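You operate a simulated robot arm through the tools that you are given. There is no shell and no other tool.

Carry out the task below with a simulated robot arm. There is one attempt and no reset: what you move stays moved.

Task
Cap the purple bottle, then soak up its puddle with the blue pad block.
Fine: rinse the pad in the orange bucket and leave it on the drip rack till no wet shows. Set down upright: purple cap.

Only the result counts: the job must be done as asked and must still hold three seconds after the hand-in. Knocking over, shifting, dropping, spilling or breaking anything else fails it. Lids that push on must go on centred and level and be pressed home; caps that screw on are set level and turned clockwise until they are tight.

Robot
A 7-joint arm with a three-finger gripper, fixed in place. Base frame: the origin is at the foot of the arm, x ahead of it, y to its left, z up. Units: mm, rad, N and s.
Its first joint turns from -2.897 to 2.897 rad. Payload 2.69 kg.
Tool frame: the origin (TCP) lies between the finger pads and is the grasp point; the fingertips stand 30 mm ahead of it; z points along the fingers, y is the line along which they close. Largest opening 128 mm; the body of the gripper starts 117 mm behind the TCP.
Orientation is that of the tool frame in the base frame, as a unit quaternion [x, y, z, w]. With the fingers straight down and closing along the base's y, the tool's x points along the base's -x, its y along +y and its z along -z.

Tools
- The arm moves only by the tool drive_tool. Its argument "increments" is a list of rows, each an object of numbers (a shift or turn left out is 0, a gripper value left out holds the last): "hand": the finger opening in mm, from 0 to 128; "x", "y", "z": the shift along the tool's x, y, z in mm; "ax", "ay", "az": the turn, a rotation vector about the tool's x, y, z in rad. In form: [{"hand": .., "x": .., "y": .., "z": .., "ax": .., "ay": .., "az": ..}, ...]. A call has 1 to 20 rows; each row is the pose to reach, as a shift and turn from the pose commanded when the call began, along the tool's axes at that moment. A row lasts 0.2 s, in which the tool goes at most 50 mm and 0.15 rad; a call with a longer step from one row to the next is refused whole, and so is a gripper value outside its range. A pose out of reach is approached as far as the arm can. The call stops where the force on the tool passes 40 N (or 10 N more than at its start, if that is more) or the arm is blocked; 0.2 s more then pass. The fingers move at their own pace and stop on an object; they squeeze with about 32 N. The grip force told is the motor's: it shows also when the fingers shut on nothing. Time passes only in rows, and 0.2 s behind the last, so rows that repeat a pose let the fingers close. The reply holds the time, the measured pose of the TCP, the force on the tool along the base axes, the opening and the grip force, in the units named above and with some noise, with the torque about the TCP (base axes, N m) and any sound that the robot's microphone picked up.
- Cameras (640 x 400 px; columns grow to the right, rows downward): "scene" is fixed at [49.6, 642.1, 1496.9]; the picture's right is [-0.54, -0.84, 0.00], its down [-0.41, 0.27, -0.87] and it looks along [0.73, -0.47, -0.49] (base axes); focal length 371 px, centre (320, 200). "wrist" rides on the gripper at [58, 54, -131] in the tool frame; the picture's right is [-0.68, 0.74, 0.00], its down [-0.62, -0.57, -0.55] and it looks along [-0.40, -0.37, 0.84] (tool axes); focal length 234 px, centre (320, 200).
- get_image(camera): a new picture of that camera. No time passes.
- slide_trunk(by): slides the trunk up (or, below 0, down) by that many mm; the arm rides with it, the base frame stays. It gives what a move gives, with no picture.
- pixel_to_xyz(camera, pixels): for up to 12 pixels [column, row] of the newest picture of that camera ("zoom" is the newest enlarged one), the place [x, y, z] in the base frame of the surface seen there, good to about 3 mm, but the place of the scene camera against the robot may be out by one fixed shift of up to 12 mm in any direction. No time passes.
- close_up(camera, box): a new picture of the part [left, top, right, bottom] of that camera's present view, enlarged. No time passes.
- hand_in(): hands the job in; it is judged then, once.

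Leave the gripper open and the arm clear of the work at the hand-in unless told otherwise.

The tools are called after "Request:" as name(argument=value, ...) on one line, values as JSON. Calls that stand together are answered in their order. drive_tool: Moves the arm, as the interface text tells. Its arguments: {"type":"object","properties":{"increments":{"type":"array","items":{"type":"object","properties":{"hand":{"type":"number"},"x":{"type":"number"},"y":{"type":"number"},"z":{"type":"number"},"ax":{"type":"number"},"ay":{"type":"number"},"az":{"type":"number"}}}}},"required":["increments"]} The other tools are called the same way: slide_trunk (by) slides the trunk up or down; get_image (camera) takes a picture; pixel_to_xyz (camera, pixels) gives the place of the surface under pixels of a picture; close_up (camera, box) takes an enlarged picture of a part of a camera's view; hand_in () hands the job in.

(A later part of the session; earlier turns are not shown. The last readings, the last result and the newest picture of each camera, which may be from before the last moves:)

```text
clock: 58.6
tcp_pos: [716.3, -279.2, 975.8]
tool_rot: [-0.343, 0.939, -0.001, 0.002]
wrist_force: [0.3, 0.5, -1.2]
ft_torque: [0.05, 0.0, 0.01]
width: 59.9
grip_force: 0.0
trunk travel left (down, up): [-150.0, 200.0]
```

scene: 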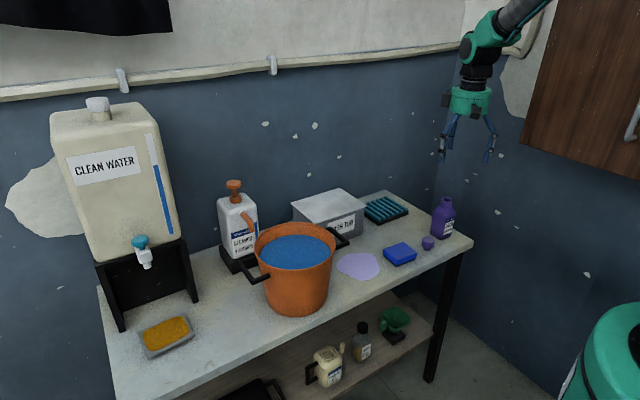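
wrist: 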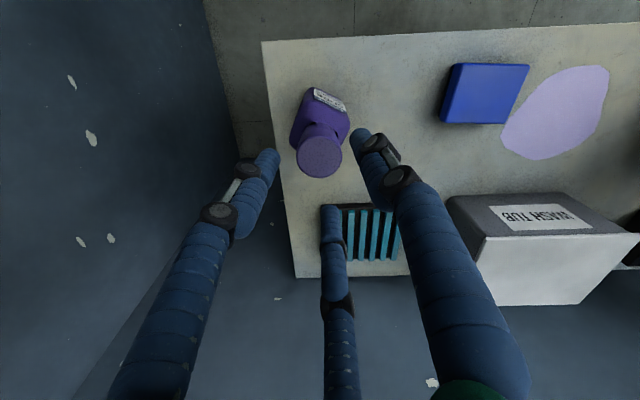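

The cap's centre reads (716.2,-279.0), level. I shift slightly, lower to TCP z ≈ 937 and close gently on the head.

Request:
drive_tool(increments=[{"hand": 60, "x": -0.6, "y": -0.5, "z": 15}, {"x": -0.6, "y": -0.5, "z": 30}, {"x": -0.6, "y": -0.5, "z": 40}, {"x": -0.6, "y": -0.5, "z": 40}, {"x": -0.6, "y": -0.5, "z": 40}, {"hand": 42, "x": -0.6, "y": -0.5, "z": 40}, {"hand": 42, "x": -0.6, "y": -0.5, "z": 40}, {"hand": 0, "x": -0.6, "y": -0.5, "z": 40}, {"hand": 0, "x": -0.6, "y": -0.5, "z": 40}, {"hand": 0, "x": -0.6, "y": -0.5, "z": 40}])

Request:
close_up(camera="scene", box=[408, 180, 488, 230])

```text
clock: 60.8
tcp_pos: [716.8, -278.1, 937.9]
tool_rot: [-0.343, 0.939, -0.001, 0.001]
wrist_force: [1.0, 0.2, -0.5]
ft_torque: [-0.03, -0.01, -0.02]
width: 40.4
grip_force: 31.5
trunk travel left (down, up): [-150.0, 200.0]
```

```text
8.00 times, centred on (448, 205) of scene
```

zoom: 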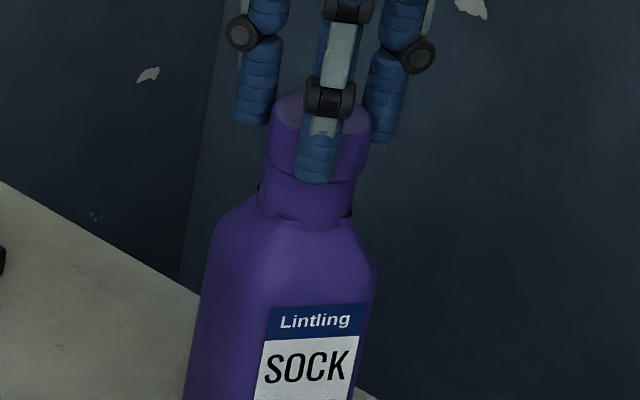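

Gripped with no side force, the cap resting on the rim. I turn clockwise 1.4 rad with only very slight down pressure.

Request:
drive_tool(increments=[{"hand": 0, "z": 0.5}, {"z": 0.5, "az": 0.14}, {"z": 0.5, "az": 0.28}, {"z": 0.5, "az": 0.42}, {"z": 0.5, "az": 0.56}, {"z": 0.5, "az": 0.7}, {"z": 0.5, "az": 0.84}, {"z": 0.5, "az": 0.98}, {"z": 0.5, "az": 1.12}, {"z": 0.5, "az": 1.26}, {"z": 0.5, "az": 1.4}])

Request:
close_up(camera="scene", box=[408, 180, 488, 230])

```text
clock: 63.2
tcp_pos: [717.9, -279.2, 937.0]
tool_rot: [0.343, 0.939, 0.0, 0.003]
wrist_force: [-2.6, 1.0, 6.0]
ft_torque: [0.13, 0.11, 0.03]
width: 39.8
grip_force: 32.3
trunk travel left (down, up): [-150.0, 200.0]
```

```text
8.00 times, centred on (448, 205) of scene
```

zoom: 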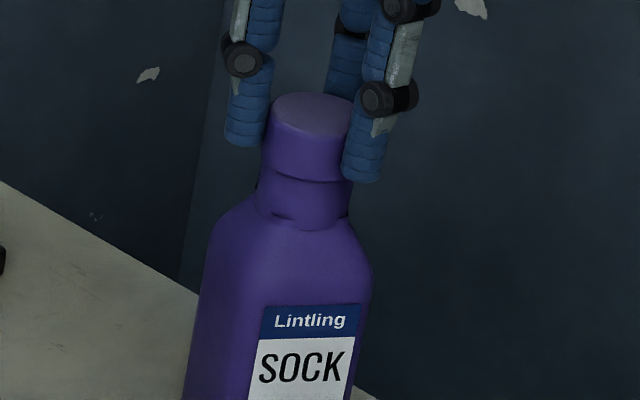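

Turning stays free; bottle barely moved. I check by a 3 mm lift whether this centred turn caught anything.

Request:
drive_tool(increments=[{"hand": 0, "z": -1}, {"z": -2}, {"z": -3}, {"z": -3}])

Request:
close_up(camera="scene", box=[424, 185, 472, 215])

```text
clock: 64.2
tcp_pos: [717.8, -278.8, 939.0]
tool_rot: [0.342, 0.94, 0.001, 0.001]
wrist_force: [-0.7, 0.7, -0.3]
ft_torque: [0.02, -0.03, 0.0]
width: 40.1
grip_force: 31.7
trunk travel left (down, up): [-150.0, 200.0]
```

```text
13.33 times, centred on (448, 200) of scene
```

zoom: 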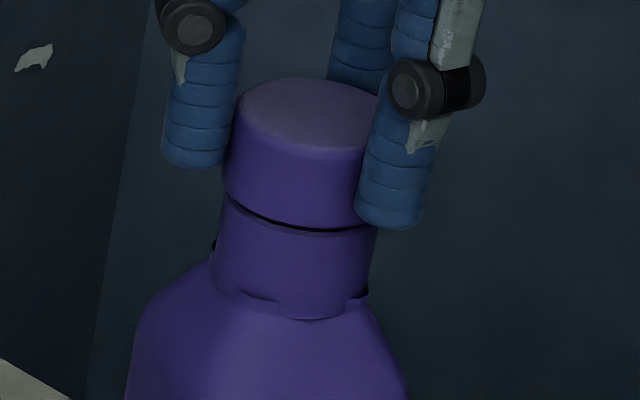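

Still free. To learn how this cap works I want to see its underside: I lift it out, carry it high to an open spot (about x 500, y -50, z 1150) and will tilt it toward the scene camera.

Request:
drive_tool(increments=[{"hand": 0, "z": -10}, {"z": -25}, {"z": -45}, {"z": -85}, {"z": -125}, {"z": -165}, {"z": -205}, {"x": 45, "y": 5, "z": -211}, {"x": 90, "y": 10, "z": -211}, {"x": 135, "y": 16, "z": -211}, {"x": 180, "y": 21, "z": -211}, {"x": 225, "y": 26, "z": -211}, {"x": 270, "y": 32, "z": -211}, {"x": 314, "y": 37, "z": -211}, {"x": 314, "y": 37, "z": -211}])

Request:
get_image(camera="scene")

```text
clock: 67.4
tcp_pos: [496.6, -45.8, 1148.2]
tool_rot: [0.343, 0.939, 0.0, 0.003]
wrist_force: [-0.5, 1.4, 0.8]
ft_torque: [0.01, -0.08, -0.02]
width: 40.1
grip_force: 31.9
trunk travel left (down, up): [-150.0, 200.0]
```

```text
taken
```

scene: 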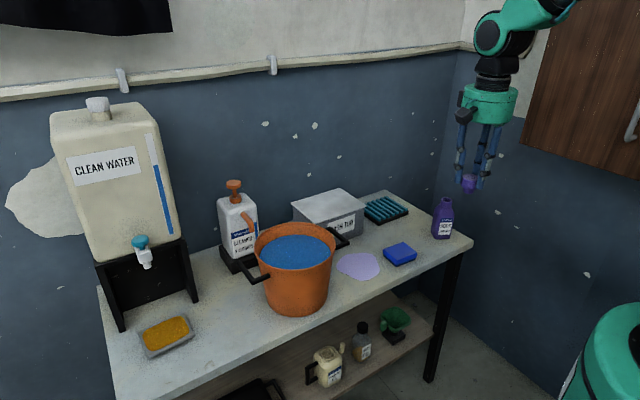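

The cap is in the open. Before tilting I check where the wooden cabinet at upper right (pixels ~(560,140)) and walls are.

Request:
pixel_to_xyz(camera="scene", pixels=[[540, 60], [530, 140], [580, 160], [620, 180], [600, 100], [500, 220], [560, 250], [440, 130], [480, 105], [470, 183]])

```text
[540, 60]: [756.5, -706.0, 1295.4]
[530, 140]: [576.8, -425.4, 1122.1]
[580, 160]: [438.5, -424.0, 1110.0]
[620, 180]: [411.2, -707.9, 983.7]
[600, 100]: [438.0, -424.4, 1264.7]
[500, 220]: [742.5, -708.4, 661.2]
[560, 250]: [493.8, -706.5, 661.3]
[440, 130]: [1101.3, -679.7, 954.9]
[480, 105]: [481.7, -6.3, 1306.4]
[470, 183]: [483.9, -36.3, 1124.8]
```

The cabinet face is at y ≈ -424, well away. I tilt the tool 1.1 rad so the cap's underside faces the scene camera.

Request:
drive_tool(increments=[{"hand": 0, "ax": -0.034, "ay": 0.136}, {"ax": -0.068, "ay": 0.272}, {"ax": -0.101, "ay": 0.408}, {"ax": -0.135, "ay": 0.544}, {"ax": -0.169, "ay": 0.68}, {"ax": -0.203, "ay": 0.816}, {"ax": -0.236, "ay": 0.952}, {"ax": -0.265, "ay": 1.07}, {"ax": -0.265, "ay": 1.07}])

Request:
get_image(camera="scene")

```text
clock: 69.4
tcp_pos: [500.2, -47.6, 1148.2]
tool_rot: [0.292, 0.801, 0.293, -0.433]
wrist_force: [1.0, -0.4, -0.8]
ft_torque: [0.07, 0.07, 0.05]
width: 40.1
grip_force: 31.7
trunk travel left (down, up): [-150.0, 200.0]
```

```text
taken
```

scene: 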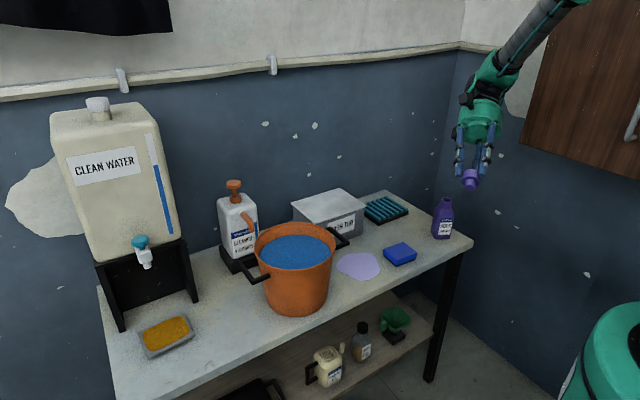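

The cap's underside now faces the camera (~(469,180)). I zoom in on it.

Request:
close_up(camera="scene", box=[450, 167, 490, 192])

Request:
close_up(camera="scene", box=[424, 185, 472, 215])

```text
16.00 times, centred on (470, 180) of scene
```

zoom: 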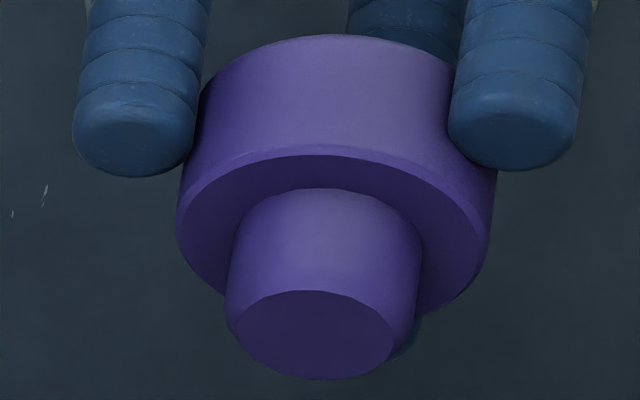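

```text
13.33 times, centred on (448, 200) of scene
```

zoom: 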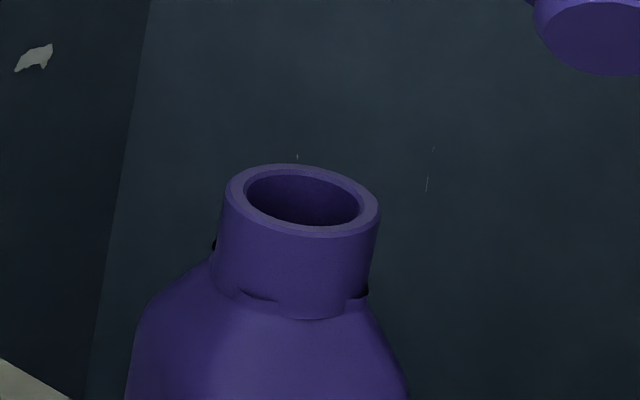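

The underside is a plain solid plug with a flat shoulder – no thread: a push-in stopper whose home is flush on the rim. I untilt, then turn the hand back to its first orientation (-0.7 rad).

Request:
drive_tool(increments=[{"hand": 0, "ax": 0.034, "ay": -0.136}, {"ax": 0.068, "ay": -0.272}, {"ax": 0.101, "ay": -0.408}, {"ax": 0.135, "ay": -0.544}, {"ax": 0.169, "ay": -0.68}, {"ax": 0.203, "ay": -0.816}, {"ax": 0.236, "ay": -0.952}, {"ax": 0.265, "ay": -1.07}, {"ax": 0.265, "ay": -1.07}, {"ax": 0.265, "ay": -1.07}])

Request:
drive_tool(increments=[{"hand": 0, "az": -0.14}, {"az": -0.28}, {"az": -0.42}, {"az": -0.56}, {"az": -0.7}, {"az": -0.7}, {"az": -0.7}])

Request:
drive_tool(increments=[{"hand": 0}])

Request:
drive_tool(increments=[{"hand": 0}])

```text
clock: 71.6
tcp_pos: [499.5, -49.1, 1149.3]
tool_rot: [0.343, 0.939, 0.0, 0.002]
wrist_force: [-0.5, 0.6, -0.9]
ft_torque: [0.01, 0.01, 0.02]
width: 40.1
grip_force: 31.9
trunk travel left (down, up): [-150.0, 200.0]
```

```text
clock: 73.2
tcp_pos: [498.9, -47.7, 1148.7]
tool_rot: [-0.001, 1.0, -0.002, 0.001]
wrist_force: [-0.5, 0.7, 0.3]
ft_torque: [-0.01, -0.05, 0.03]
width: 40.0
grip_force: 31.9
trunk travel left (down, up): [-150.0, 200.0]
```

```text
clock: 73.6
tcp_pos: [499.9, -48.9, 1149.4]
tool_rot: [-0.001, 1.0, 0.0, 0.002]
wrist_force: [0.0, -1.1, 0.6]
ft_torque: [-0.05, 0.01, -0.01]
width: 39.8
grip_force: 31.8
trunk travel left (down, up): [-150.0, 200.0]
```

```text
clock: 74.0
tcp_pos: [500.2, -48.9, 1148.7]
tool_rot: [0.0, 1.0, -0.001, 0.003]
wrist_force: [-0.1, -0.6, 0.7]
ft_torque: [0.02, -0.04, 0.02]
width: 39.8
grip_force: 32.1
trunk travel left (down, up): [-150.0, 200.0]
```

Level again and in the first orientation. I correct the tiny tilt and carry the cap back above the bottle, to about (717.5,-279.5,990).

Request:
drive_tool(increments=[{"hand": 0, "ax": -0.002, "ay": 0.004, "x": -27, "y": -29}, {"ax": -0.002, "ay": 0.004, "x": -55, "y": -58}, {"ax": -0.002, "ay": 0.004, "x": -82, "y": -87}, {"ax": -0.002, "ay": 0.004, "x": -109, "y": -116}, {"ax": -0.002, "ay": 0.004, "x": -136, "y": -144}, {"ax": -0.002, "ay": 0.004, "x": -164, "y": -173}, {"ax": -0.002, "ay": 0.004, "x": -191, "y": -202}, {"ax": -0.002, "ay": 0.004, "x": -218, "y": -231}, {"ax": -0.002, "ay": 0.004, "x": -218, "y": -231, "z": 40}, {"ax": -0.002, "ay": 0.004, "x": -218, "y": -231, "z": 80}, {"ax": -0.002, "ay": 0.004, "x": -218, "y": -231, "z": 120}, {"ax": -0.002, "ay": 0.004, "x": -218, "y": -231, "z": 158}, {"ax": -0.002, "ay": 0.004, "x": -218, "y": -231, "z": 158}, {"ax": -0.002, "ay": 0.004, "x": -218, "y": -231, "z": 158}])

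Request:
close_up(camera="wrist", box=[280, 110, 360, 160])

Request:
close_up(camera="scene", box=[424, 172, 472, 202])

```text
clock: 77.0
tcp_pos: [716.3, -278.1, 992.4]
tool_rot: [0.001, 1.0, 0.0, 0.0]
wrist_force: [0.2, -0.4, -0.7]
ft_torque: [-0.02, -0.04, 0.01]
width: 40.1
grip_force: 31.6
trunk travel left (down, up): [-150.0, 200.0]
```

```text
8.00 times, centred on (320, 135) of wrist
```

zoom: 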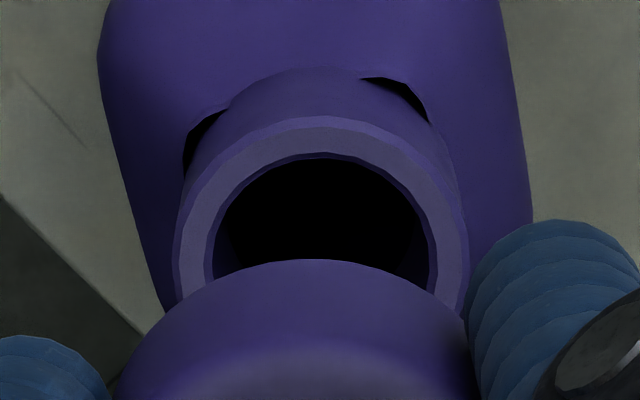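

```text
13.33 times, centred on (448, 187) of scene
```

zoom: 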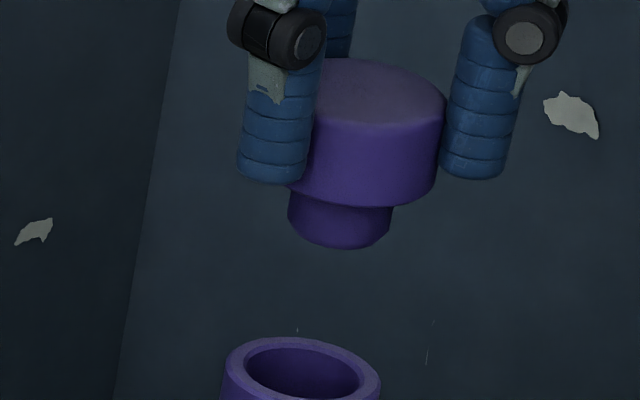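

In this wrist zoom the mouth's centre is at col ≈ 321 (wrist col 320.2). I zoom on the cap to compare.

Request:
pixel_to_xyz(camera="zoom", pixels=[[320, 100], [320, 101]])

Request:
close_up(camera="wrist", box=[256, 130, 384, 210])

```text
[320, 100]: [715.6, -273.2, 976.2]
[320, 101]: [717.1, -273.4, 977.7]
```

```text
5.00 times, centred on (320, 170) of wrist
```

zoom: 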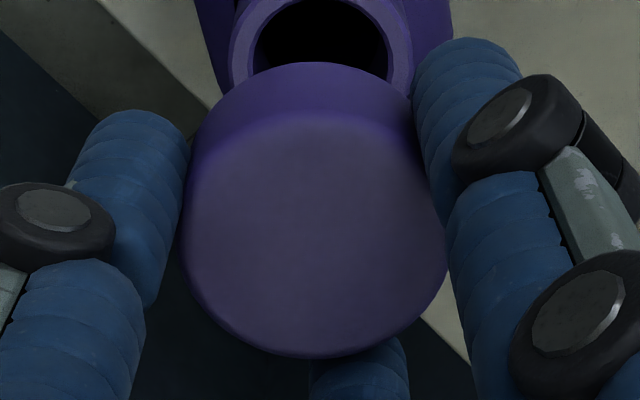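

From the wrist the two line up within ~0.5 mm; the scene view hints ~1 mm. I lower to just above the rim (34 mm) where the comparison is most exact.

Request:
drive_tool(increments=[{"hand": 0, "z": 10}, {"z": 20}, {"z": 28}, {"z": 34}, {"z": 34}, {"z": 34}])

Request:
close_up(camera="wrist", box=[280, 130, 360, 180])

Request:
close_up(camera="scene", box=[428, 182, 468, 207])

```text
clock: 78.4
tcp_pos: [718.8, -279.3, 958.3]
tool_rot: [0.0, 1.0, 0.0, 0.0]
wrist_force: [0.0, -0.2, 1.0]
ft_torque: [-0.01, 0.03, -0.02]
width: 39.9
grip_force: 31.8
trunk travel left (down, up): [-150.0, 200.0]
```

```text
8.00 times, centred on (320, 155) of wrist
```

zoom: 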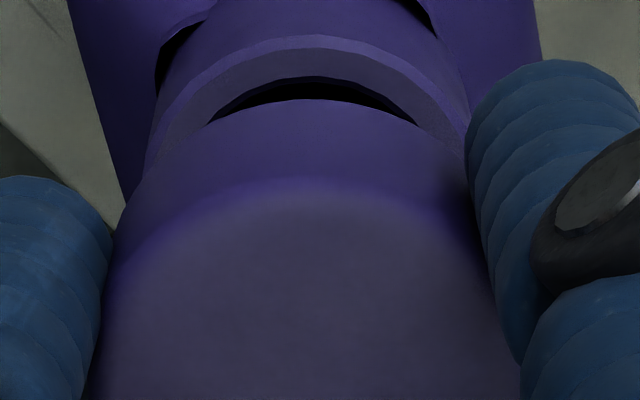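

```text
16.00 times, centred on (448, 194) of scene
```

zoom: 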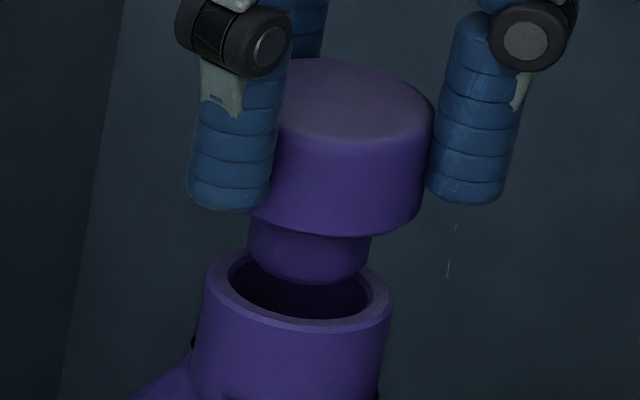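

Scene shows the stem centred over the mouth (309→300 by lean, mouth 300); the wrist suggests ~1 mm in x. I shift -0.8 mm in x and lower ~22 mm slowly until nearly seated.

Request:
drive_tool(increments=[{"hand": 0, "x": 0.8, "z": 3}, {"x": 0.8, "z": 6}, {"x": 0.8, "z": 10}, {"x": 0.8, "z": 14}, {"x": 0.8, "z": 18}, {"x": 0.8, "z": 20}, {"x": 0.8, "z": 20}, {"x": 0.8, "z": 20}])

Request:
close_up(camera="scene", box=[428, 185, 468, 210])

```text
clock: 80.2
tcp_pos: [718.0, -279.2, 938.5]
tool_rot: [-0.001, 1.0, 0.0, 0.0]
wrist_force: [0.2, -0.1, -0.1]
ft_torque: [0.0, 0.02, 0.0]
width: 40.0
grip_force: 31.6
trunk travel left (down, up): [-150.0, 200.0]
```

```text
16.00 times, centred on (448, 198) of scene
```

zoom: 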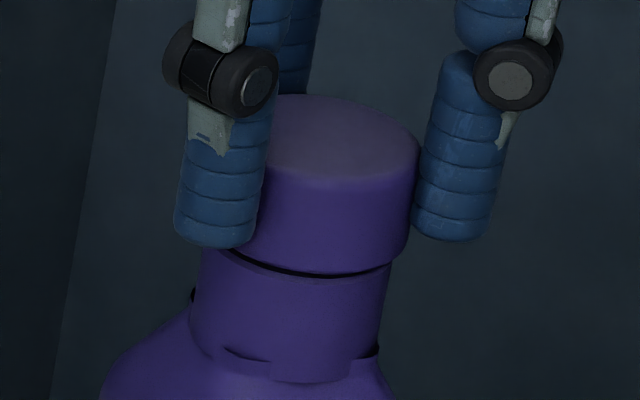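

Nearly seated, no side force. I press in 1 mm steps while gripping, watching for force, torque and sound.

Request:
drive_tool(increments=[{"hand": 0, "z": 1}, {"z": 2}, {"z": 3}, {"z": 4}, {"z": 4}])

Request:
close_up(camera="scene", box=[428, 185, 468, 210])

```text
clock: 81.4
tcp_pos: [718.2, -278.6, 936.0]
tool_rot: [0.0, 1.0, 0.0, 0.001]
wrist_force: [-2.3, 0.8, 16.6]
ft_torque: [0.02, 0.1, 0.01]
width: 40.0
grip_force: 31.7
trunk travel left (down, up): [-150.0, 200.0]
```

```text
16.00 times, centred on (448, 198) of scene
```

zoom: 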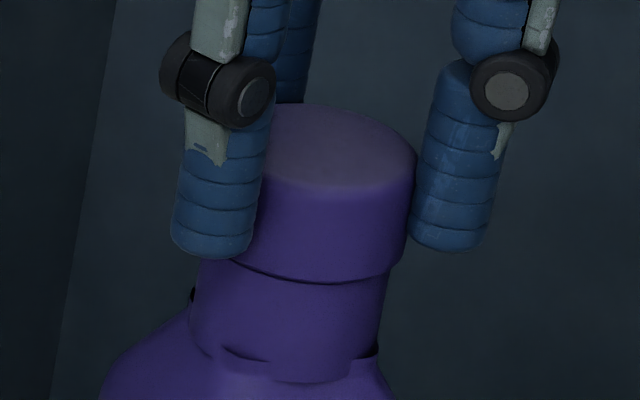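

Good: 16.6 N with almost no torque – centred and level. I continue pressing to the limit.

Request:
drive_tool(increments=[{"hand": 0, "z": 0.7}, {"z": 1.4}, {"z": 2.1}, {"z": 2.8}, {"z": 3.5}, {"z": 4.2}])

Request:
close_up(camera="scene", box=[428, 185, 468, 210])

```text
clock: 82.8
tcp_pos: [718.3, -279.2, 931.4]
tool_rot: [0.0, 1.0, -0.001, 0.001]
wrist_force: [5.2, 1.5, 25.0]
ft_torque: [0.19, -0.46, -0.04]
width: 40.2
grip_force: 32.0
trunk travel left (down, up): [-150.0, 200.0]
```

```text
16.00 times, centred on (448, 198) of scene
```

zoom: 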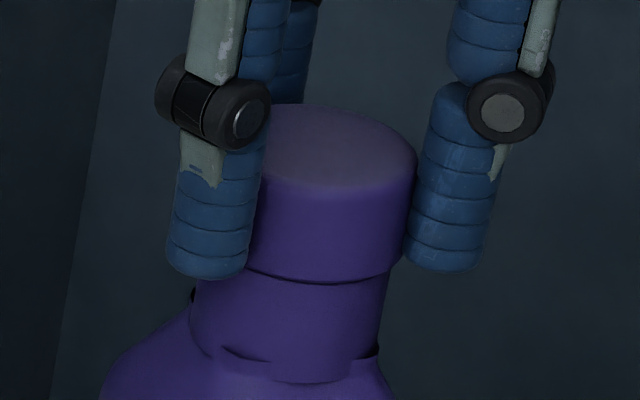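

The fingers slide down the cap at ~25 N; the cap is flush on the rim. I release it there, raise the hand, and will give a final centred press with closed fingertips.

Request:
drive_tool(increments=[{"hand": 0, "z": -2}, {"hand": 44, "z": -2}, {"hand": 60, "z": -2}, {"hand": 60, "z": -10}, {"hand": 60, "z": -30}, {"hand": 60, "z": -50}, {"hand": 60, "z": -50}, {"hand": 60, "z": -50}])

Request:
close_up(camera="scene", box=[428, 185, 468, 210])

Request:
close_up(camera="wrist", box=[256, 110, 384, 190])

```text
clock: 84.6
tcp_pos: [717.5, -279.1, 980.2]
tool_rot: [0.0, 1.0, 0.0, -0.001]
wrist_force: [-0.3, 0.3, -0.3]
ft_torque: [0.02, 0.0, 0.0]
width: 59.9
grip_force: 0.0
trunk travel left (down, up): [-150.0, 200.0]
```

```text
16.00 times, centred on (448, 198) of scene
```

zoom: 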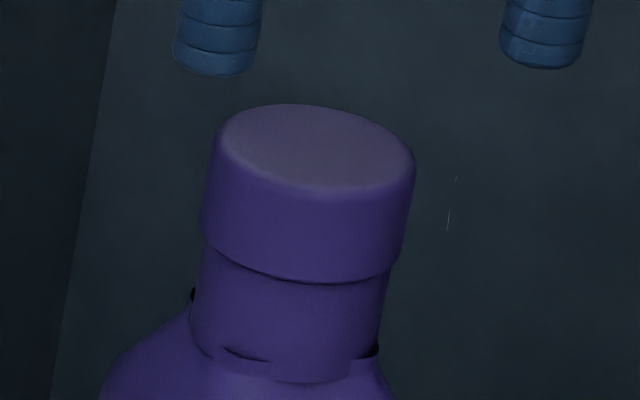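

```text
5.00 times, centred on (320, 150) of wrist
```

zoom: 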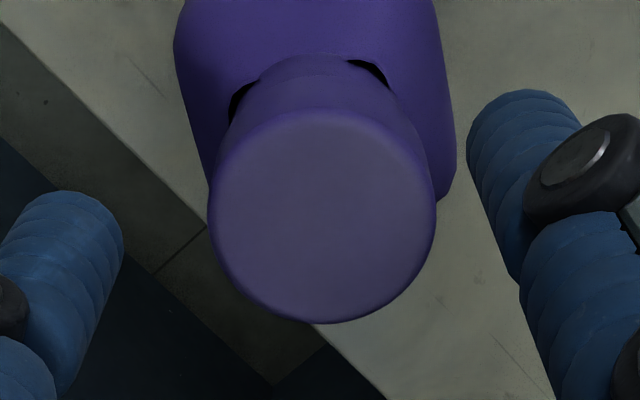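

The cap sits flush with even overhang. I close the fingers and press straight down on its middle (same axis I released it on).

Request:
drive_tool(increments=[{"hand": 0}, {"hand": 0}, {"hand": 0, "z": 12}, {"z": 22}, {"z": 25}, {"z": 27}, {"z": 28}, {"z": 29}, {"z": 30}, {"z": 31}, {"z": 32}, {"z": 33}, {"z": 34}, {"z": 35}])

Request:
close_up(camera="scene", box=[416, 170, 480, 210])

```text
clock: 87.6
tcp_pos: [718.7, -279.5, 947.4]
tool_rot: [0.0, 1.0, -0.002, 0.002]
wrist_force: [-2.0, -1.8, 26.1]
ft_torque: [-0.05, 0.06, 0.0]
width: 6.1
grip_force: 31.7
trunk travel left (down, up): [-150.0, 200.0]
```

```text
10.00 times, centred on (448, 190) of scene
```

zoom: 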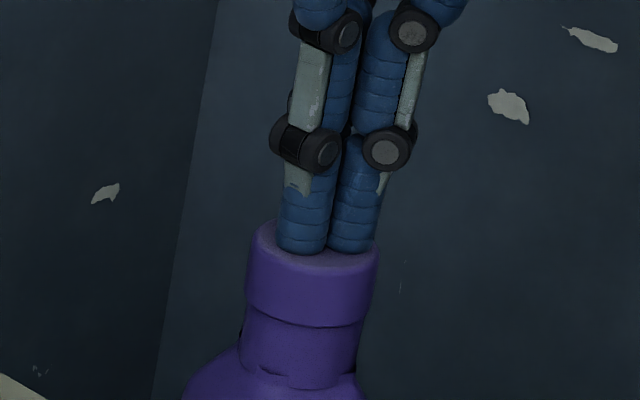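

26 N with nearly no torque. I press on to the limit.

Request:
drive_tool(increments=[{"hand": 0, "z": 0.7}, {"z": 1.4}, {"z": 2.1}, {"z": 2.8}, {"z": 3.5}])

Request:
drive_tool(increments=[{"hand": 0, "z": -10}, {"z": -30}, {"z": -50}, {"z": -50}])

Request:
close_up(camera="scene", box=[428, 185, 468, 210])

Request:
close_up(camera="wrist", box=[256, 110, 384, 190])

```text
clock: 88.3
tcp_pos: [720.0, -280.8, 948.9]
tool_rot: [0.0, 1.0, -0.002, 0.004]
wrist_force: [-4.3, 1.3, 15.5]
ft_torque: [0.05, 0.05, -0.01]
width: 5.9
grip_force: 31.7
trunk travel left (down, up): [-150.0, 200.0]
stopped in row 3: the force on the tool passed its limit at 41 N (the readings are from after the stop); the commanded pose is now the measured one
```

```text
clock: 89.3
tcp_pos: [718.0, -279.9, 996.4]
tool_rot: [0.001, 1.0, -0.001, 0.002]
wrist_force: [0.2, 0.3, -0.1]
ft_torque: [0.0, -0.03, -0.02]
width: 2.2
grip_force: 31.5
trunk travel left (down, up): [-150.0, 200.0]
```

```text
16.00 times, centred on (448, 198) of scene
```

zoom: 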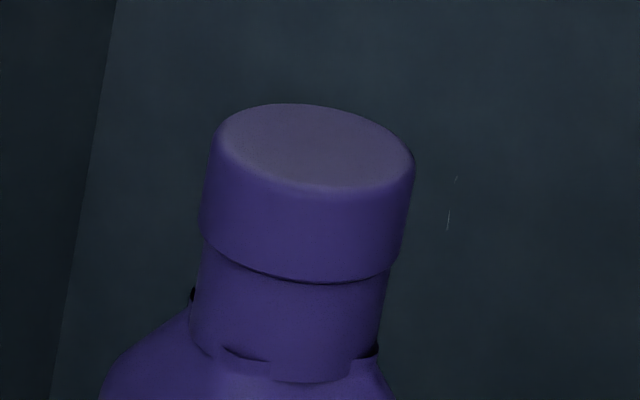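

```text
5.00 times, centred on (320, 150) of wrist
```

zoom: 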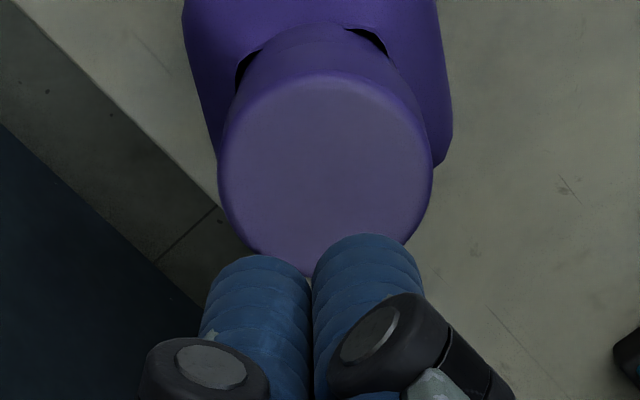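

The cap is flush, centred and pressed at 41 N. Now the pad: I rise and move to a viewing place above pad and puddle (about 633,76,1010).

Request:
drive_tool(increments=[{"hand": 0, "z": -30}, {"z": -50}, {"x": 16, "y": 44, "z": -40}, {"x": 28, "y": 88, "z": -30}, {"x": 40, "y": 132, "z": -20}, {"x": 50, "y": 176, "z": -15}, {"x": 60, "y": 220, "z": -15}, {"x": 70, "y": 264, "z": -15}, {"x": 78, "y": 306, "z": -15}, {"x": 85, "y": 348, "z": -15}, {"x": 85, "y": 356, "z": -15}, {"x": 85, "y": 356, "z": -15}])

Request:
get_image(camera="wrist")

Request:
get_image(camera="scene")

```text
clock: 91.9
tcp_pos: [633.6, 76.5, 1009.6]
tool_rot: [0.0, 1.0, -0.001, 0.002]
wrist_force: [0.0, -0.6, -0.2]
ft_torque: [-0.02, 0.02, 0.02]
width: 2.1
grip_force: 30.6
trunk travel left (down, up): [-150.0, 200.0]
```

```text
taken
```

wrist: 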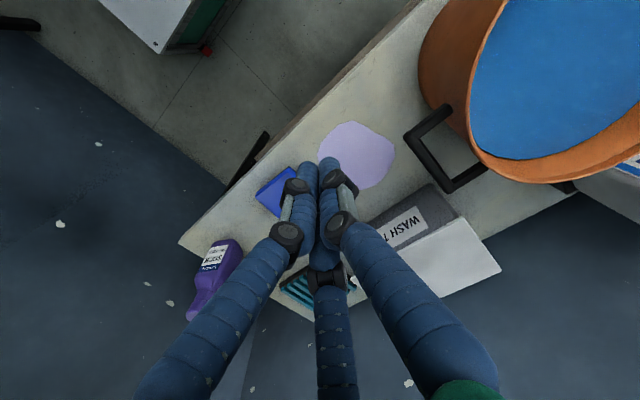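

```text
taken
```

scene: 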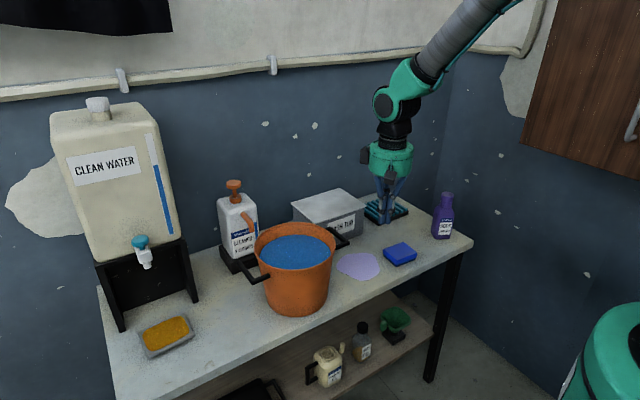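

I see the whole puddle (~(357,155)), the bucket with handle, and the pad. I measure the puddle outline, bucket rim/handle and the wash tub.

Request:
pixel_to_xyz(camera="wrist", pixels=[[357, 155], [350, 122], [320, 140], [318, 155], [342, 180], [365, 189], [388, 172], [396, 152], [380, 133], [335, 128], [470, 185], [408, 135]])

Request:
pixel_to_xyz(camera="wrist", pixels=[[480, 60], [500, 10], [470, 135], [490, 165], [530, 182], [600, 170], [560, 100], [455, 190], [443, 108], [428, 185], [480, 218], [370, 215]])

Request:
pixel_to_xyz(camera="scene", pixels=[[358, 265], [255, 240], [337, 245], [297, 225], [290, 272], [297, 250], [349, 240], [250, 283], [300, 262], [365, 218], [408, 214], [295, 212]])

Request:
close_up(camera="scene", box=[240, 190, 432, 310])

```text
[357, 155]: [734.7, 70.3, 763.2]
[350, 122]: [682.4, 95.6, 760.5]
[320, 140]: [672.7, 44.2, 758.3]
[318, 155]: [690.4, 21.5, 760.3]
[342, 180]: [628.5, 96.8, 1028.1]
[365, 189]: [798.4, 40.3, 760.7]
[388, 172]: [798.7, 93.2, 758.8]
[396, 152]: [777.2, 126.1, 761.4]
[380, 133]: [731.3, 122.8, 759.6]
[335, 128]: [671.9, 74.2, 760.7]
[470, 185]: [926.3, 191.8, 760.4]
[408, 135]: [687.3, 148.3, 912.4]
```

```text
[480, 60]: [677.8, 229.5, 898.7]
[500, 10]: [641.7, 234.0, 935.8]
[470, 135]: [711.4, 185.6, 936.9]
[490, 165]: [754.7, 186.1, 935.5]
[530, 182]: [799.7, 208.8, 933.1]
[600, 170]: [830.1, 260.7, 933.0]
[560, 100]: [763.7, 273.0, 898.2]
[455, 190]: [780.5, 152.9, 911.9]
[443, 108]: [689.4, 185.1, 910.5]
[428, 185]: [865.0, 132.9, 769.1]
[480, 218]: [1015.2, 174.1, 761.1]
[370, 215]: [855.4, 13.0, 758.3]
```

```text
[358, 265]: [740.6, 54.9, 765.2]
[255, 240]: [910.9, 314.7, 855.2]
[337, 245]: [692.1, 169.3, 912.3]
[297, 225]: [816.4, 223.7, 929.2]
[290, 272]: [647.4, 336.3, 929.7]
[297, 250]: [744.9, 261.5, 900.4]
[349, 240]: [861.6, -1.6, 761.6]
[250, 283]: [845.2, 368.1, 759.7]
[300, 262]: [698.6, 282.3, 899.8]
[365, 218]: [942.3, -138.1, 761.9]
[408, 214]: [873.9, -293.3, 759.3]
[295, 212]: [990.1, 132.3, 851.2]
```

```text
3.33 times, centred on (336, 250) of scene
```

zoom: 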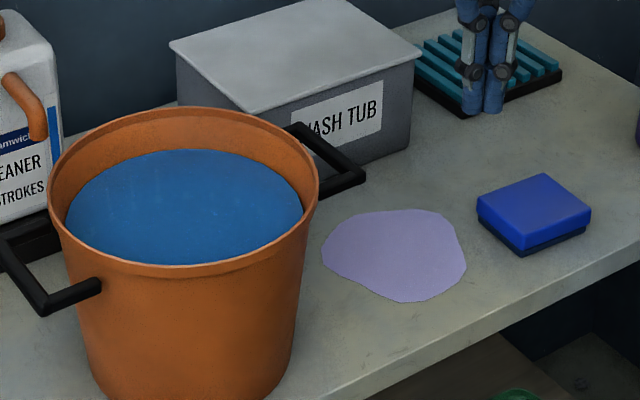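

The puddle spans x 672–800, y 21–126; bucket centre about (742,274), rim z ≈ 935, water z ≈ 899; its handle reaches y ≈ 148 at z ≈ 911. I'd grip the pad across x (66 mm side), so I turn the hand -1.57 rad (camera to the side away from the bucket), and go toward the pad.

Request:
drive_tool(increments=[{"hand": 0, "az": -0.14}, {"az": -0.28}, {"az": -0.42}, {"az": -0.56}, {"az": -0.7}, {"az": -0.84}, {"az": -0.98}, {"az": -1.12}, {"az": -1.26}, {"az": -1.4}, {"az": -1.5}, {"az": -1.5708}, {"az": -1.5708}, {"az": -1.5708}])

Request:
get_image(camera="wrist")

```text
clock: 94.9
tcp_pos: [634.8, 75.9, 1010.0]
tool_rot: [0.707, -0.707, 0.001, -0.001]
wrist_force: [0.5, -0.1, -0.6]
ft_torque: [0.0, -0.03, 0.0]
width: 1.9
grip_force: 31.3
trunk travel left (down, up): [-150.0, 200.0]
```

```text
taken
```

wrist: 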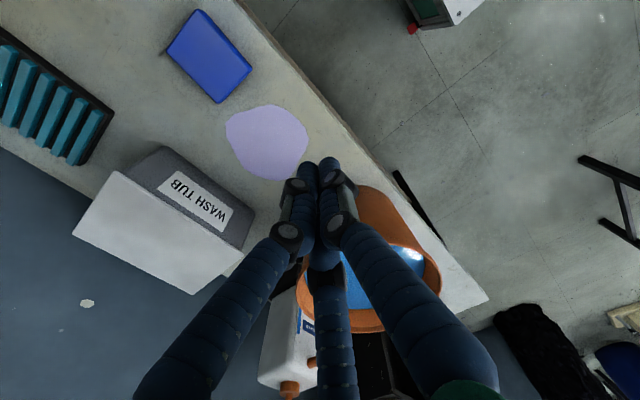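

Turned as planned. Pad, puddle and rack are all visible on the left. I zoom and measure the pad and the rack.

Request:
close_up(camera="wrist", box=[150, 0, 310, 100])

Request:
pixel_to_xyz(camera="wrist", pixels=[[196, 14], [206, 12], [247, 68], [238, 79], [220, 98], [172, 52], [208, 55], [270, 142], [226, 125], [300, 120], [307, 145], [265, 178]])

Request:
pixel_to_xyz(camera="wrist", pixels=[[8, 40], [8, 118], [60, 65], [112, 112], [100, 115], [75, 160], [40, 110], [22, 75], [60, 105], [82, 130], [45, 80], [80, 105]])

```text
4.00 times, centred on (230, 50) of wrist
```

zoom: 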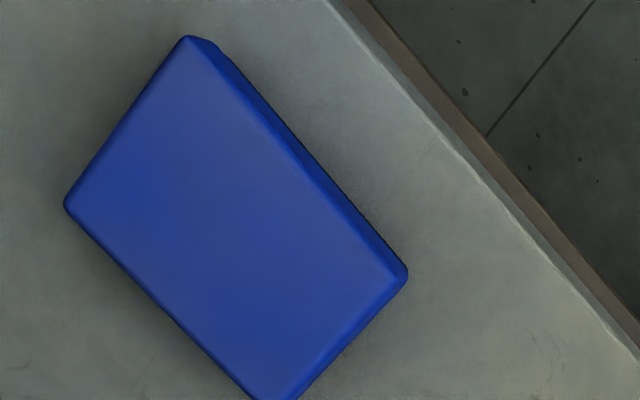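

```text
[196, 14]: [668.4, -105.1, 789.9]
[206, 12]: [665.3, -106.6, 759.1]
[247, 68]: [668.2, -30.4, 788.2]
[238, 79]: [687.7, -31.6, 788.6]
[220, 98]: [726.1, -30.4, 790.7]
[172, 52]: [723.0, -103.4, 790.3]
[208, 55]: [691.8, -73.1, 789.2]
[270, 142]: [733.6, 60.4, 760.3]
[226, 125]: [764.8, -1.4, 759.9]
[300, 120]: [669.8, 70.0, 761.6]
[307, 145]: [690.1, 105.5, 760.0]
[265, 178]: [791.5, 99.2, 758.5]
```

```text
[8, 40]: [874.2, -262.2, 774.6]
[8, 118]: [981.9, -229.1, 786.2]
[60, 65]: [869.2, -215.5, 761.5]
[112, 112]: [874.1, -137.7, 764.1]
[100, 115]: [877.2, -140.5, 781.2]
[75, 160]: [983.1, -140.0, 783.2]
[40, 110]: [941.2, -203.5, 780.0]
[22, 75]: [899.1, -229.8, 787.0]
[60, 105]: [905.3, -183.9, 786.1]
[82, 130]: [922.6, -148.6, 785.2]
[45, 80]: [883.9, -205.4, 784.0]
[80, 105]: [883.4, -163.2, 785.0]
```

The pad spans x ≈ 664–730, y ≈ -107…-27, top z ≈ 790, lying square. The rack top is z ≈ 785, x 874–1000, y -280…-137. I move above the pad's centre (697,-67) at z ≈ 900 with fingers open 100.

Request:
drive_tool(increments=[{"hand": 0, "x": 40, "y": -17}, {"x": 80, "y": -35}, {"x": 115, "y": -50}, {"hand": 100, "x": 143, "y": -62}, {"x": 143, "y": -62, "z": 40}, {"x": 143, "y": -62, "z": 80}, {"x": 143, "y": -62, "z": 110}, {"x": 143, "y": -62, "z": 110}, {"x": 143, "y": -62, "z": 110}])

Request:
get_image(camera="wrist")

Request:
close_up(camera="scene", box=[320, 160, 480, 260])

```text
clock: 96.9
tcp_pos: [696.6, -65.9, 902.1]
tool_rot: [0.707, -0.707, 0.002, -0.001]
wrist_force: [-0.9, 0.7, 0.6]
ft_torque: [0.0, -0.02, -0.01]
width: 100.1
grip_force: 0.1
trunk travel left (down, up): [-150.0, 200.0]
```

```text
taken
```

wrist: 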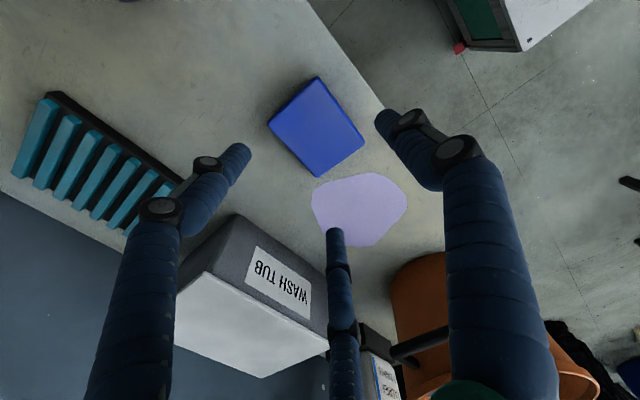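

```text
4.00 times, centred on (400, 210) of scene
```

zoom: 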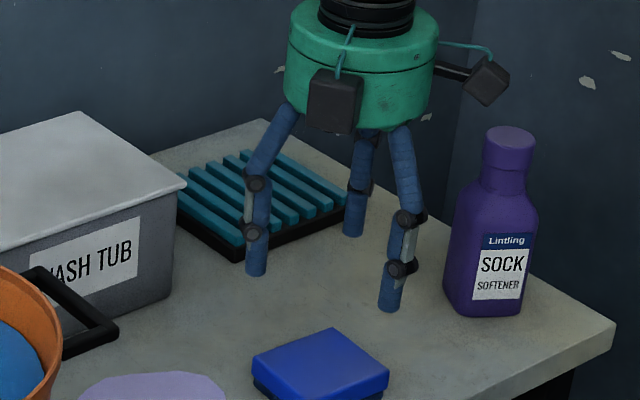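

The hand is above the pad. I verify the pad's top corners from here.

Request:
pixel_to_xyz(camera="wrist", pixels=[[317, 84], [272, 122], [317, 173], [360, 142], [316, 128], [294, 100], [340, 112], [294, 148], [340, 158]])

```text
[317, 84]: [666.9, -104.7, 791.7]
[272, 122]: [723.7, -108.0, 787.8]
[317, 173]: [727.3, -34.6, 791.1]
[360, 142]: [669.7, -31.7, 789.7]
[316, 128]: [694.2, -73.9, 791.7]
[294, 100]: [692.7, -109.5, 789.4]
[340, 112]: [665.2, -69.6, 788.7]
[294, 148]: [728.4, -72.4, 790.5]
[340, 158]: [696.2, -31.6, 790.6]
```

Pad centre ≈ (697,-70). I shift 4 mm and descend to TCP z ≈ 795 (tips ~5 mm above the bench).

Request:
drive_tool(increments=[{"hand": 100, "x": 4, "z": 40}, {"x": 4, "z": 75}, {"x": 4, "z": 100}, {"x": 4, "z": 106}, {"x": 4, "z": 106}, {"x": 4, "z": 106}])

Request:
close_up(camera="scene", box=[340, 190, 468, 270])

Request:
get_image(camera="wrist")

```text
clock: 98.3
tcp_pos: [697.5, -71.7, 796.3]
tool_rot: [-0.707, 0.707, -0.002, 0.002]
wrist_force: [0.3, 0.4, -0.2]
ft_torque: [0.0, -0.02, 0.01]
width: 100.1
grip_force: 0.1
trunk travel left (down, up): [-150.0, 200.0]
```

```text
5.00 times, centred on (404, 230) of scene
```

zoom: 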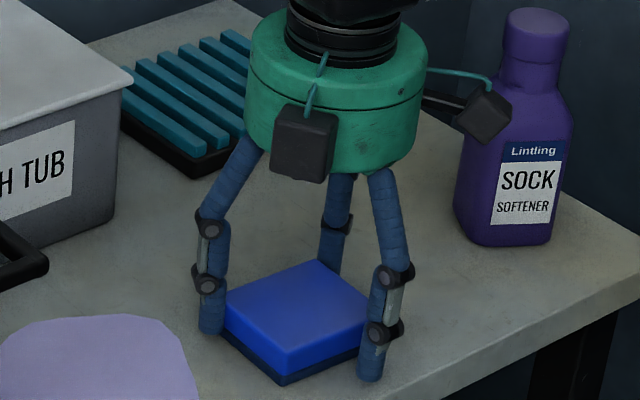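

```text
taken
```

wrist: 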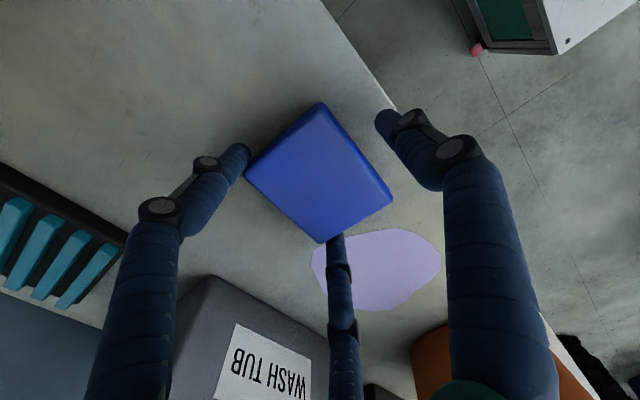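

The pad lies between the fingers. I close on it.

Request:
drive_tool(increments=[{"hand": 72}, {"hand": 55}, {"hand": 40}, {"hand": 40}, {"hand": 40}])

Request:
close_up(camera="scene", box=[340, 190, 468, 270])

```text
clock: 99.5
tcp_pos: [699.1, -71.4, 796.6]
tool_rot: [0.707, -0.707, 0.002, -0.001]
wrist_force: [1.3, 0.9, 5.2]
ft_torque: [0.07, -0.07, -0.05]
width: 97.9
grip_force: 31.3
trunk travel left (down, up): [-150.0, 200.0]
```

```text
5.00 times, centred on (404, 230) of scene
```

zoom: 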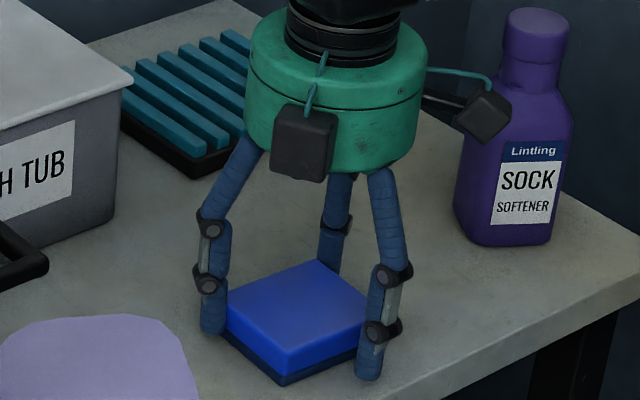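

The fingers stopped at 97.9 mm – wider than the pad's 66 mm side – so the hand's three visible fingers seem to be real contacts. I look from the wrist before going on.

Request:
get_image(camera="wrist")

Request:
close_up(camera="scene", box=[376, 215, 440, 255])

```text
taken
```

wrist: 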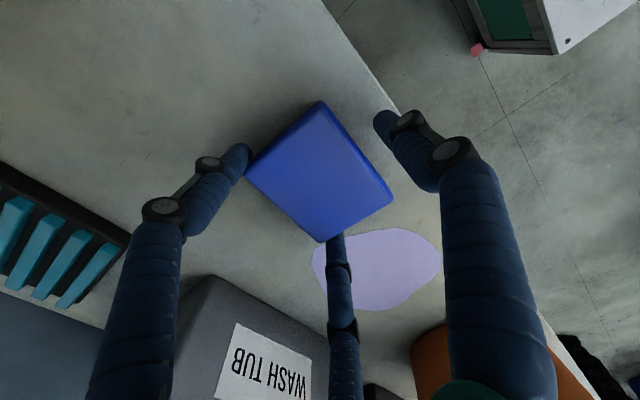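

```text
10.00 times, centred on (408, 235) of scene
```

zoom: 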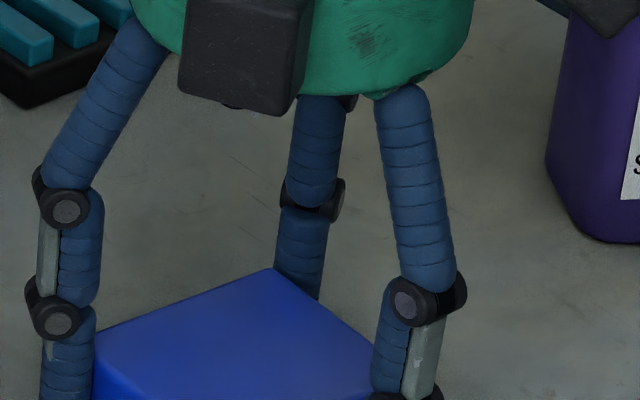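

Two of the fingers touch the pad's far corners and the third doesn't reach, so the hand really grips with three fingers at 120°. I open to 112 and shift the hand 12 mm toward +x (tool y -12), so the single finger meets the near side's middle and the other two hook the far corners.

Request:
drive_tool(increments=[{"hand": 112}, {"hand": 112}, {"hand": 112, "y": -6, "x": -1}, {"hand": 112, "y": -12, "x": -1}, {"hand": 112, "y": -12, "x": -1}])

Request:
get_image(camera="wrist")

Request:
pixel_to_xyz(camera="wrist", pixels=[[318, 140], [300, 200], [350, 210], [270, 160], [340, 130]])

```text
clock: 100.7
tcp_pos: [708.1, -68.7, 795.5]
tool_rot: [-0.707, 0.707, -0.002, 0.0]
wrist_force: [-0.6, -0.8, 0.1]
ft_torque: [0.03, -0.01, 0.0]
width: 112.2
grip_force: 0.0
trunk travel left (down, up): [-150.0, 200.0]
```

```text
taken
```

wrist: 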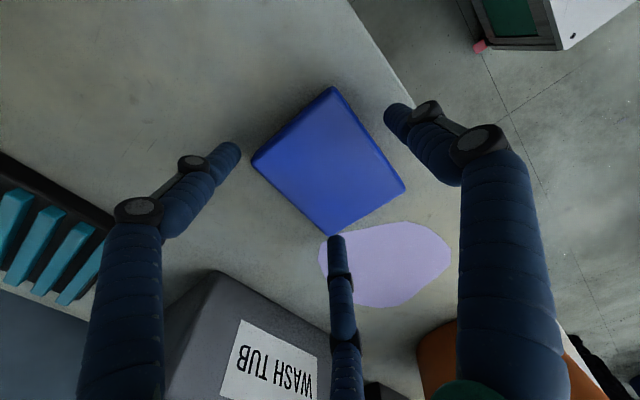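

```text
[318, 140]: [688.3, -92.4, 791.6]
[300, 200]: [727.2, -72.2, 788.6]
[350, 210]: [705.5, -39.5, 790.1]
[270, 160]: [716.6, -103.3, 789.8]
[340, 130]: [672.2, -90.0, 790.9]
```

Positions look right: pad centre (697,-70), hand at (708,-69). I close again.

Request:
drive_tool(increments=[{"hand": 98}, {"hand": 92}, {"hand": 86}, {"hand": 60}, {"hand": 0}, {"hand": 0}, {"hand": 0}])

Request:
get_image(camera="wrist")

Request:
close_up(camera="scene", box=[340, 190, 468, 270])

```text
clock: 102.3
tcp_pos: [708.3, -69.4, 795.5]
tool_rot: [0.707, -0.707, 0.002, -0.001]
wrist_force: [-2.3, -0.8, 4.8]
ft_torque: [0.0, 0.15, 0.1]
width: 83.9
grip_force: 32.5
trunk travel left (down, up): [-150.0, 200.0]
```

```text
taken
```

wrist: 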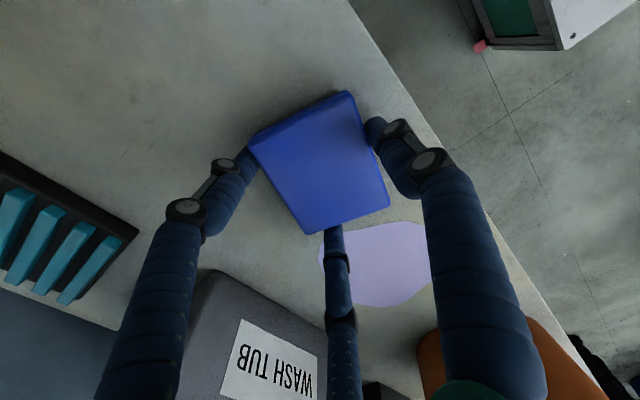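

```text
5.00 times, centred on (404, 230) of scene
```

zoom: 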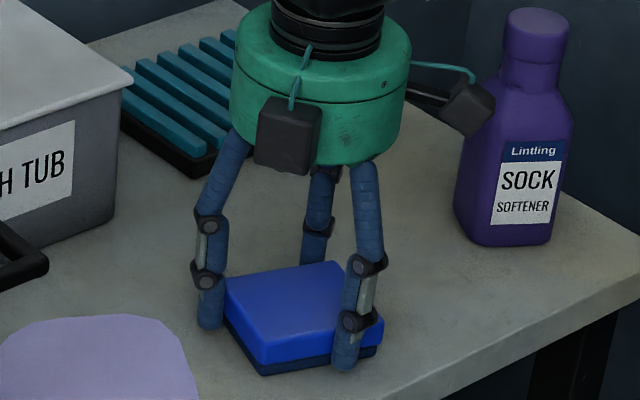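

The pad turned a little and settled between the three fingers (84 mm, 32 N). I lift slowly 30 mm to see if it holds.

Request:
drive_tool(increments=[{"hand": 0, "z": -3}, {"z": -8}, {"z": -15}, {"z": -25}, {"z": -35}, {"z": -35}])

Request:
get_image(camera="wrist")

Request:
close_up(camera="scene", box=[340, 180, 468, 260])

```text
clock: 103.7
tcp_pos: [707.1, -69.6, 830.2]
tool_rot: [0.708, -0.706, 0.001, 0.0]
wrist_force: [-0.2, 0.4, -1.3]
ft_torque: [0.0, -0.03, -0.04]
width: 83.8
grip_force: 31.7
trunk travel left (down, up): [-150.0, 200.0]
```

```text
taken
```

wrist: 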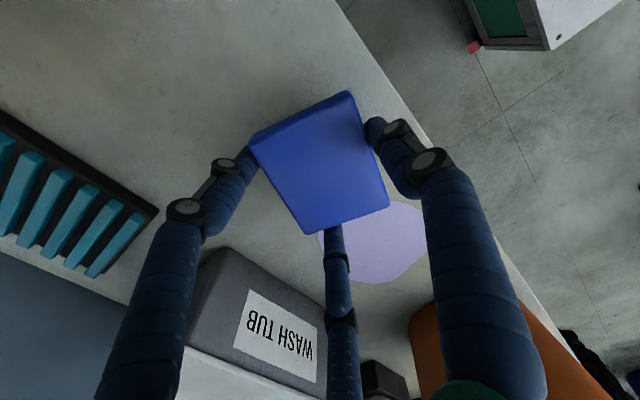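

```text
5.00 times, centred on (404, 220) of scene
```

zoom: 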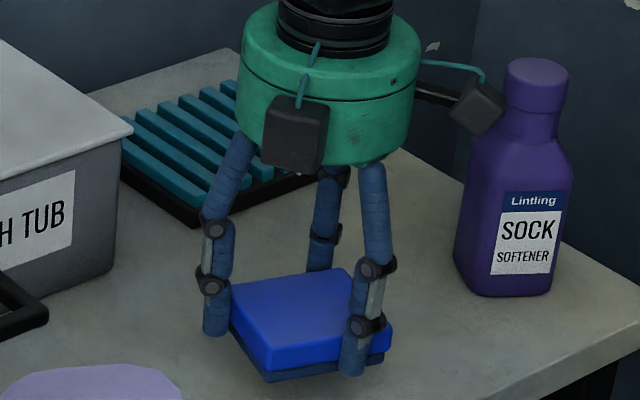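

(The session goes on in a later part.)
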